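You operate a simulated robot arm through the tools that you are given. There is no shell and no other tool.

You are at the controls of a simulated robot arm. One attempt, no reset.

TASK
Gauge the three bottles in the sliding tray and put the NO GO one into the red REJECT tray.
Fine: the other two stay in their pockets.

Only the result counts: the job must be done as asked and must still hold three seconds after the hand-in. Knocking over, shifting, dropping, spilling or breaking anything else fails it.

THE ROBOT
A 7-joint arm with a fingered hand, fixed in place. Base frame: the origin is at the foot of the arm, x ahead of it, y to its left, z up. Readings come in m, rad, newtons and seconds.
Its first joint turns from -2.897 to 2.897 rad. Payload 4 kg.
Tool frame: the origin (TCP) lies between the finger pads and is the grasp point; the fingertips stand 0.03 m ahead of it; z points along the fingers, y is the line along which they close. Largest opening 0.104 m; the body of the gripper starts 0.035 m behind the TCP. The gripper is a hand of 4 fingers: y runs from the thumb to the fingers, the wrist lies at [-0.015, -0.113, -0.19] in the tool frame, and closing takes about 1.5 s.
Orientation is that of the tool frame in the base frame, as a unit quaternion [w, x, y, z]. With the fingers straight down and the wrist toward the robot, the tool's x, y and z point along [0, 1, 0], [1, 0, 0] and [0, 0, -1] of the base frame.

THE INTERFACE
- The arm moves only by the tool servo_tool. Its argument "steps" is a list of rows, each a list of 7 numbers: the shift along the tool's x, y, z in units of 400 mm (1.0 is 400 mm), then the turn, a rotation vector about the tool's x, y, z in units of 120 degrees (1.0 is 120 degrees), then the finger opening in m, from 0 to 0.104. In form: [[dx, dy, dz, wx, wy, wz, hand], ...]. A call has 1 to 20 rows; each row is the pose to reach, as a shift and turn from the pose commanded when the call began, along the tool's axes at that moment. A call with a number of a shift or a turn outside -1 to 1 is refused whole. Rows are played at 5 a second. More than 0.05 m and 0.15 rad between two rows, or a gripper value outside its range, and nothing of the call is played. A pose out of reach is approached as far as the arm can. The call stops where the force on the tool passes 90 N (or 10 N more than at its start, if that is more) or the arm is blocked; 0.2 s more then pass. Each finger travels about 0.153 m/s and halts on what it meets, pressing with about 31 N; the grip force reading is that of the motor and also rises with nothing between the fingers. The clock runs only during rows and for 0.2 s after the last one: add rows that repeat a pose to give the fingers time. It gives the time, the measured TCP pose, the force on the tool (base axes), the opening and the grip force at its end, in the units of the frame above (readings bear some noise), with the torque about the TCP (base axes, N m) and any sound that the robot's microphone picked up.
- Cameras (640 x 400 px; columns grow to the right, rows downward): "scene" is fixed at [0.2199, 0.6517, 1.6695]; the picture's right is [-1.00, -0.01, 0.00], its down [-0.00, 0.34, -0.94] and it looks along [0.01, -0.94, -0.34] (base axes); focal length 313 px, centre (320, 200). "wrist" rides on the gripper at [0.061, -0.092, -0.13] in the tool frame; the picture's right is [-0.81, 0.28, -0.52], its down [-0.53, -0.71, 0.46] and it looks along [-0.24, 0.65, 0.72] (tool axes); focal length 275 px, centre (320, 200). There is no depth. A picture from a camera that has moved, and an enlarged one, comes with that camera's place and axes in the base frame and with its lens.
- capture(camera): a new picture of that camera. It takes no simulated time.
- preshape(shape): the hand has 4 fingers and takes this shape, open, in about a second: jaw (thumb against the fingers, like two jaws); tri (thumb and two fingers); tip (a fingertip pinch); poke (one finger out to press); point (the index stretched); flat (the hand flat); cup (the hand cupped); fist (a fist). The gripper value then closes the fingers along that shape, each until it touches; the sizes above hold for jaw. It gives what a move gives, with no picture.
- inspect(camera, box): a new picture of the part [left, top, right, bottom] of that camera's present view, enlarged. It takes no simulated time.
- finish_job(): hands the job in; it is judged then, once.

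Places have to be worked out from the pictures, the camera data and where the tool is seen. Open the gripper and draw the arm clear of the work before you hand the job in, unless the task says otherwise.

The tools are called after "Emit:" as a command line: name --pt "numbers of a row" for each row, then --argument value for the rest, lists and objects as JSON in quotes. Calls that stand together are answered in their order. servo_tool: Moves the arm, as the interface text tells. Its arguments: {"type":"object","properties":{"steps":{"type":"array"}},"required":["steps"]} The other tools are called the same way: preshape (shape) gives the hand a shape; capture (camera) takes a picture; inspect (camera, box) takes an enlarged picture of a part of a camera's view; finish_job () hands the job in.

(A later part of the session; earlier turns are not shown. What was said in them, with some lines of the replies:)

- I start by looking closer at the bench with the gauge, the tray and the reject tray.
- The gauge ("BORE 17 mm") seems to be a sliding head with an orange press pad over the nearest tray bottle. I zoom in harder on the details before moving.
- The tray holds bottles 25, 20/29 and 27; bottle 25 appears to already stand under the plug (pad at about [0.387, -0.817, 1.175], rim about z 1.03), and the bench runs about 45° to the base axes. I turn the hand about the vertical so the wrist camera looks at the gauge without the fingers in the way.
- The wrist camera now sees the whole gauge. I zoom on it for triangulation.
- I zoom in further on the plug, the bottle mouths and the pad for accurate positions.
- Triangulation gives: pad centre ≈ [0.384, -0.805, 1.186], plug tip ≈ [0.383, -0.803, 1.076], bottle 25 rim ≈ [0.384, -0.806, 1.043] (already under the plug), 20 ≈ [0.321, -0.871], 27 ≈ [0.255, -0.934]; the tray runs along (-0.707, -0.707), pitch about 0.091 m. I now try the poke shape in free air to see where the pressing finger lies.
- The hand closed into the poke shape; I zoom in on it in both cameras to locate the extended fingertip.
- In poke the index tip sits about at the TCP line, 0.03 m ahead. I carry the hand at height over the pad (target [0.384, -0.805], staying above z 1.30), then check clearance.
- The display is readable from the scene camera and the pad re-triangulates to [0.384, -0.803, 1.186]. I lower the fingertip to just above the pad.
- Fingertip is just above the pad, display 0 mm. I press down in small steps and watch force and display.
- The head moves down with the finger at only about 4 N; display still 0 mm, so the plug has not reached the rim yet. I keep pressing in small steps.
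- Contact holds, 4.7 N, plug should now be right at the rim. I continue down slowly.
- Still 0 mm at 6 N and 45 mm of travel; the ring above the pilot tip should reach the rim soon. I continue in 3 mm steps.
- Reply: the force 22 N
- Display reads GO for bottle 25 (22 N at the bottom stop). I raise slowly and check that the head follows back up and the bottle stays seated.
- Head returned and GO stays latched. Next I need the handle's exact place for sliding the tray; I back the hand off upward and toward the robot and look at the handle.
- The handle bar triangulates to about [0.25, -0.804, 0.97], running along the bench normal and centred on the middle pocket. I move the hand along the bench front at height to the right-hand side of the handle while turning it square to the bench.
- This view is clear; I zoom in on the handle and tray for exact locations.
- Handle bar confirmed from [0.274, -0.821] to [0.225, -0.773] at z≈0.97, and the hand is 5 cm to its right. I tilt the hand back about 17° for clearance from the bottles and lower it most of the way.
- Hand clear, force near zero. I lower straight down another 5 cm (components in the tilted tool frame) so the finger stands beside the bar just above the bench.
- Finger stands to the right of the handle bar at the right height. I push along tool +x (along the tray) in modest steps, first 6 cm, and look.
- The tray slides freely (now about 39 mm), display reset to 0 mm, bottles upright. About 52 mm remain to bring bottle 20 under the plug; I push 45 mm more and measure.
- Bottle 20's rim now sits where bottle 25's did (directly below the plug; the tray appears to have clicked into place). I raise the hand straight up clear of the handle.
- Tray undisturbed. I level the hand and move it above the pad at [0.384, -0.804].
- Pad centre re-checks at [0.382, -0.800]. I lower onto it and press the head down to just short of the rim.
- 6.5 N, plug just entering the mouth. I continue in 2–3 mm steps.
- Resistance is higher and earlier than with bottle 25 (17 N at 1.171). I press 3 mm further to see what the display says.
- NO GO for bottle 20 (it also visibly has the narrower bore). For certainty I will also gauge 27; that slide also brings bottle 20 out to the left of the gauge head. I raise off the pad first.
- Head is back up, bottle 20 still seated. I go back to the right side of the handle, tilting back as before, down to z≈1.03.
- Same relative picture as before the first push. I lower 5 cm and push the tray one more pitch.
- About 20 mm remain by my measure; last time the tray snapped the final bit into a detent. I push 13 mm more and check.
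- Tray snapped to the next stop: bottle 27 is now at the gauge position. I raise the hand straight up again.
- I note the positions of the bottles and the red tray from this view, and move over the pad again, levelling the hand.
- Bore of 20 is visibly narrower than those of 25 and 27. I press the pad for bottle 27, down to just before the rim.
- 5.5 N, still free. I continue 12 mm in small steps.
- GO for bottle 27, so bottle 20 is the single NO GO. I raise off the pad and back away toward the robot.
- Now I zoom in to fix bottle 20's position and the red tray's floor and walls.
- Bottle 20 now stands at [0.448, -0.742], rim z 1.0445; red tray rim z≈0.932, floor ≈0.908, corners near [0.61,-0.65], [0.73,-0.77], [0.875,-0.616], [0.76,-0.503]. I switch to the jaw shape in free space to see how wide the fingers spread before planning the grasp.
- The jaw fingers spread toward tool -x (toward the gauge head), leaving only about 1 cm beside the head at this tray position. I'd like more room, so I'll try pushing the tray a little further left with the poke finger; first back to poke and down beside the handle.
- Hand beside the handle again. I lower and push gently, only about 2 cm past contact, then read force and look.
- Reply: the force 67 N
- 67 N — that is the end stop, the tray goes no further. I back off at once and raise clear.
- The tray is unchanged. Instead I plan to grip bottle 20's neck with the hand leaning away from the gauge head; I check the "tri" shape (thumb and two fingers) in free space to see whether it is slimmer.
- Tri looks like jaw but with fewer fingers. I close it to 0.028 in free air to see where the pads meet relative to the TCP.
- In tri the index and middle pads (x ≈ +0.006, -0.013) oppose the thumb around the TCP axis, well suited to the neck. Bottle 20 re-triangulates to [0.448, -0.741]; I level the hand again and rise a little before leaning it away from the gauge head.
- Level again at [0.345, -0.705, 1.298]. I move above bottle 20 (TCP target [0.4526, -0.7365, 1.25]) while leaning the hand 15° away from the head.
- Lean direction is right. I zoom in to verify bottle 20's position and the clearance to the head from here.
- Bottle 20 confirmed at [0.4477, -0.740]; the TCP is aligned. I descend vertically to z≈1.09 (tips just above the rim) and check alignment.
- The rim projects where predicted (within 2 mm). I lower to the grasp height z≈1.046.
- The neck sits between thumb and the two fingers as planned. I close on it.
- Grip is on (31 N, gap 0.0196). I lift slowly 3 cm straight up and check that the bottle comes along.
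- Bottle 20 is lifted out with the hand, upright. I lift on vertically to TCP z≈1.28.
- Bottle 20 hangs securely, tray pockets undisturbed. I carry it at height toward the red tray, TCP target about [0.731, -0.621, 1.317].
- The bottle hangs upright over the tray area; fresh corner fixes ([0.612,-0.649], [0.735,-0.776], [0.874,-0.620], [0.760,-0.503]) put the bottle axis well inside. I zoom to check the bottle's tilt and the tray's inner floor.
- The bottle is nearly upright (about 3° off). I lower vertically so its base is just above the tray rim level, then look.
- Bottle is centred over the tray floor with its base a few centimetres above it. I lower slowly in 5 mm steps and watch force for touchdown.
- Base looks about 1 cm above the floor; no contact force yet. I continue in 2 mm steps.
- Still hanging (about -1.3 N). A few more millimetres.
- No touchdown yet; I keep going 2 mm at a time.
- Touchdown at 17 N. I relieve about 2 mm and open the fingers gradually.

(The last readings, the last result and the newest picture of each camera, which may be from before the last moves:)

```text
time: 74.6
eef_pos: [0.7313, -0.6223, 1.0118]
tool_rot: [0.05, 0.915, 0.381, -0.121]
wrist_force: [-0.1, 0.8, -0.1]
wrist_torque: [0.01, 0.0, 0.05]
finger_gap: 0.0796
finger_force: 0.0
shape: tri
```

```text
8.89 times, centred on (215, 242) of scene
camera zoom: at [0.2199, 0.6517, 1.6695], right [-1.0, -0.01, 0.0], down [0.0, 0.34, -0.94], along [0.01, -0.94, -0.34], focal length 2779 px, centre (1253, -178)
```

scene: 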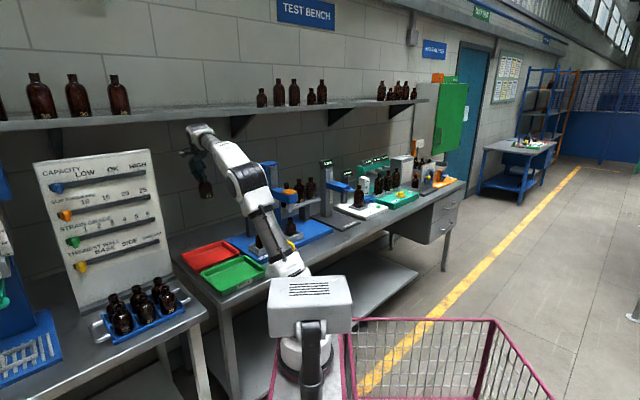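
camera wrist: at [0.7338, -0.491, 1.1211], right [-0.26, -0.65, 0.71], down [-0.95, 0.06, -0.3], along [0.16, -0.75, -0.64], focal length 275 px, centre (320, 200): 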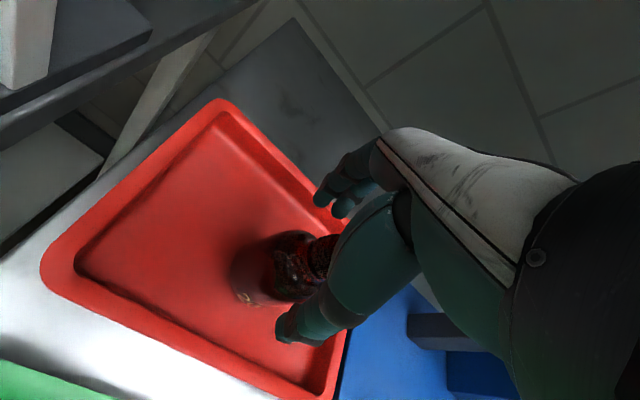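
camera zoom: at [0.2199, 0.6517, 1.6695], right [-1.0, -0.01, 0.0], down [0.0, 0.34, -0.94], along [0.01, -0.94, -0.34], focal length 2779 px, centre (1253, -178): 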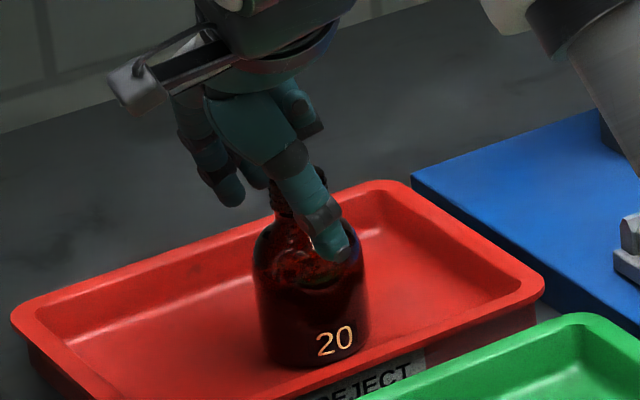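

Bottle 20 stands upright in the red tray, fingers clear on both sides. I rise straight up.

Emit:
servo_tool --pt "-0.0065 0 -0.0242 0 0 0 0.09" --pt "-0.0163 0 -0.0605 0 0 0 0.09" --pt "-0.0325 0 -0.121 0 0 0 0.09" --pt "-0.0585 0 -0.2175 0 0 0 0.09" --pt "-0.0845 0 -0.3143 0 0 0 0.09" --pt "-0.1105 0 -0.411 0 0 0 0.09" --pt "-0.1365 0 -0.5077 0 0 0 0.09" --pt "-0.156 0 -0.58 0 0 0 0.09"

Emit:
capture --camera "wrist"

Emit:
inspect --camera "scene" --box '[170, 200, 290, 290]'

```text
time: 76.4
eef_pos: [0.7333, -0.6229, 1.2514]
tool_rot: [0.05, 0.916, 0.38, -0.121]
wrist_force: [0.3, -0.5, -1.2]
wrist_torque: [-0.01, 0.0, 0.01]
finger_gap: 0.09
finger_force: 0.0
shape: tri
```

```text
taken
camera wrist: at [0.7349, -0.4921, 1.3615], right [-0.26, -0.65, 0.71], down [-0.95, 0.05, -0.3], along [0.16, -0.75, -0.64], focal length 275 px, centre (320, 200)
```

wrist: 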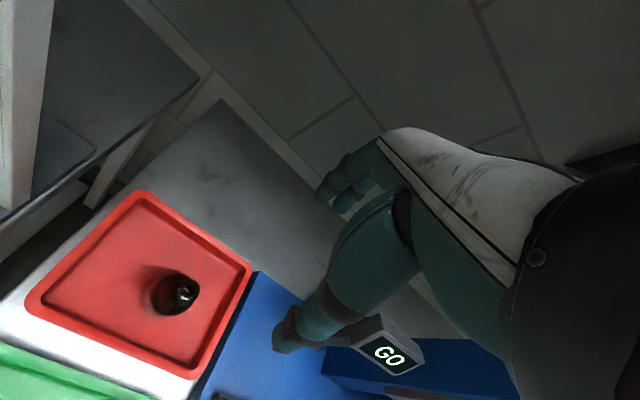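

```text
4.44 times, centred on (230, 245) of scene
camera zoom: at [0.2199, 0.6517, 1.6695], right [-1.0, -0.01, 0.0], down [0.0, 0.34, -0.94], along [0.01, -0.94, -0.34], focal length 1390 px, centre (720, 0)
```

zoom: 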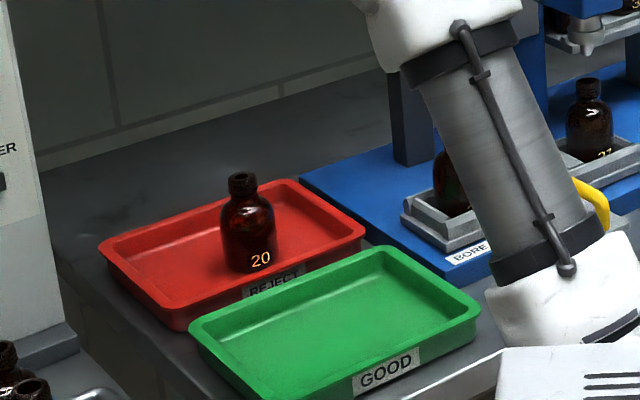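

The NO GO bottle stands in the REJECT tray and 25/27 are in their pockets. I draw the arm up and back, clear of the work.

Emit:
servo_tool --pt "-0.018 -0.05 -0.06 0 0 0 0.09" --pt "-0.036 -0.13 -0.11 0 0 0 0.09" --pt "-0.054 -0.22 -0.15 0 0 0 0.09" --pt "-0.072 -0.32 -0.18 0 0 0 0.09" --pt "-0.09 -0.42 -0.2 0 0 0 0.09" --pt "-0.108 -0.52 -0.22 0 0 0 0.09" --pt "-0.126 -0.62 -0.24 0 0 0 0.09" --pt "-0.144 -0.71 -0.255 0 0 0 0.09" --pt "-0.162 -0.796 -0.267 0 0 0 0.09" --pt "-0.162 -0.796 -0.267 0 0 0 0.09"

Emit:
capture --camera "wrist"

Emit:
capture --camera "scene"

Emit:
inspect --camera "scene" --box '[170, 170, 330, 290]'

```text
time: 78.6
eef_pos: [0.4827, -0.4234, 1.3711]
tool_rot: [0.05, 0.915, 0.38, -0.121]
wrist_force: [0.2, 0.6, 0.2]
wrist_torque: [-0.01, 0.03, -0.02]
finger_gap: 0.0898
finger_force: 0.0
shape: tri
```

```text
taken
camera wrist: at [0.4837, -0.2927, 1.4818], right [-0.26, -0.65, 0.71], down [-0.95, 0.06, -0.3], along [0.16, -0.75, -0.64], focal length 275 px, centre (320, 200)
```

wrist: 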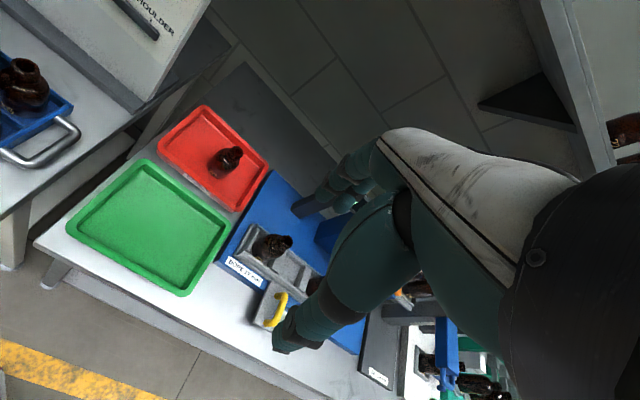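

```text
taken
```

scene: 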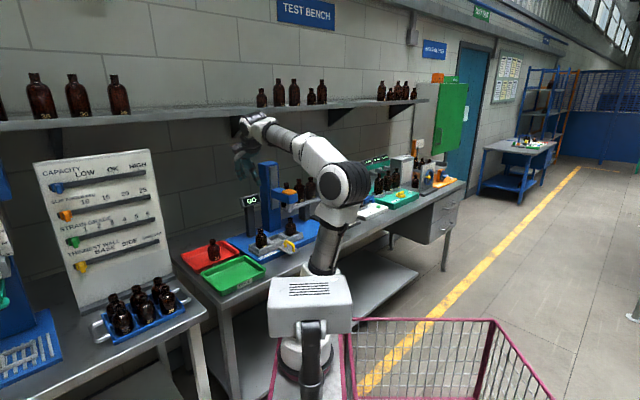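

```text
3.33 times, centred on (250, 230) of scene
camera zoom: at [0.2199, 0.6517, 1.6695], right [-1.0, -0.01, 0.0], down [0.0, 0.34, -0.94], along [0.01, -0.94, -0.34], focal length 1042 px, centre (553, 100)
```

zoom: 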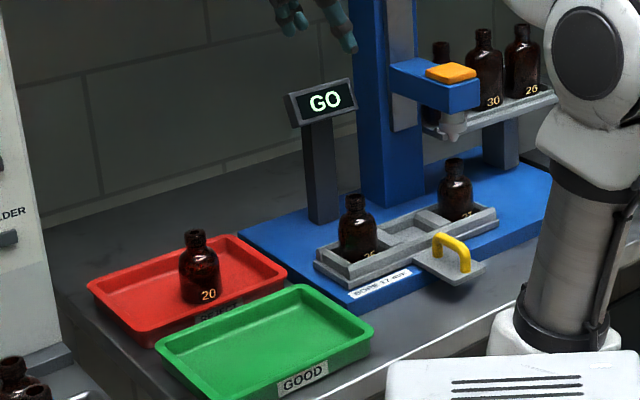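

The final pictures show bottle 20 (NO GO) upright in the red REJECT tray. Bottles 25 and 27 (both GO) are in their pockets, the gauge and rack look undisturbed, and the open hand is clear of the work. I hand the job in.

Emit:
finish_job

```text
The job is handed in.
```

I gauged all three bottles. Bottle 20 read NO GO, so I moved it to the red REJECT tray, where it was standing upright when I handed the job in.

| Bottle | Gauge reading | Where it is now |
|---|---|---|
| 25 | GO | in its pocket |
| 20 | NO GO | red REJECT tray |
| 27 | GO | in its pocket |

- **End-stop push:** before picking up bottle 20 I tried to slide the tray further left and pushed it against its end stop, at about 67 N. I backed off at once, and nothing looked disturbed in the pictures afterwards.
- **Sliding tray position:** I left it where bottle 27 was gauged, not where it started.
- **Hand-in state:** the hand was open and clear of the work. The last pictures showed the rack, gauge and other bottles undisturbed.
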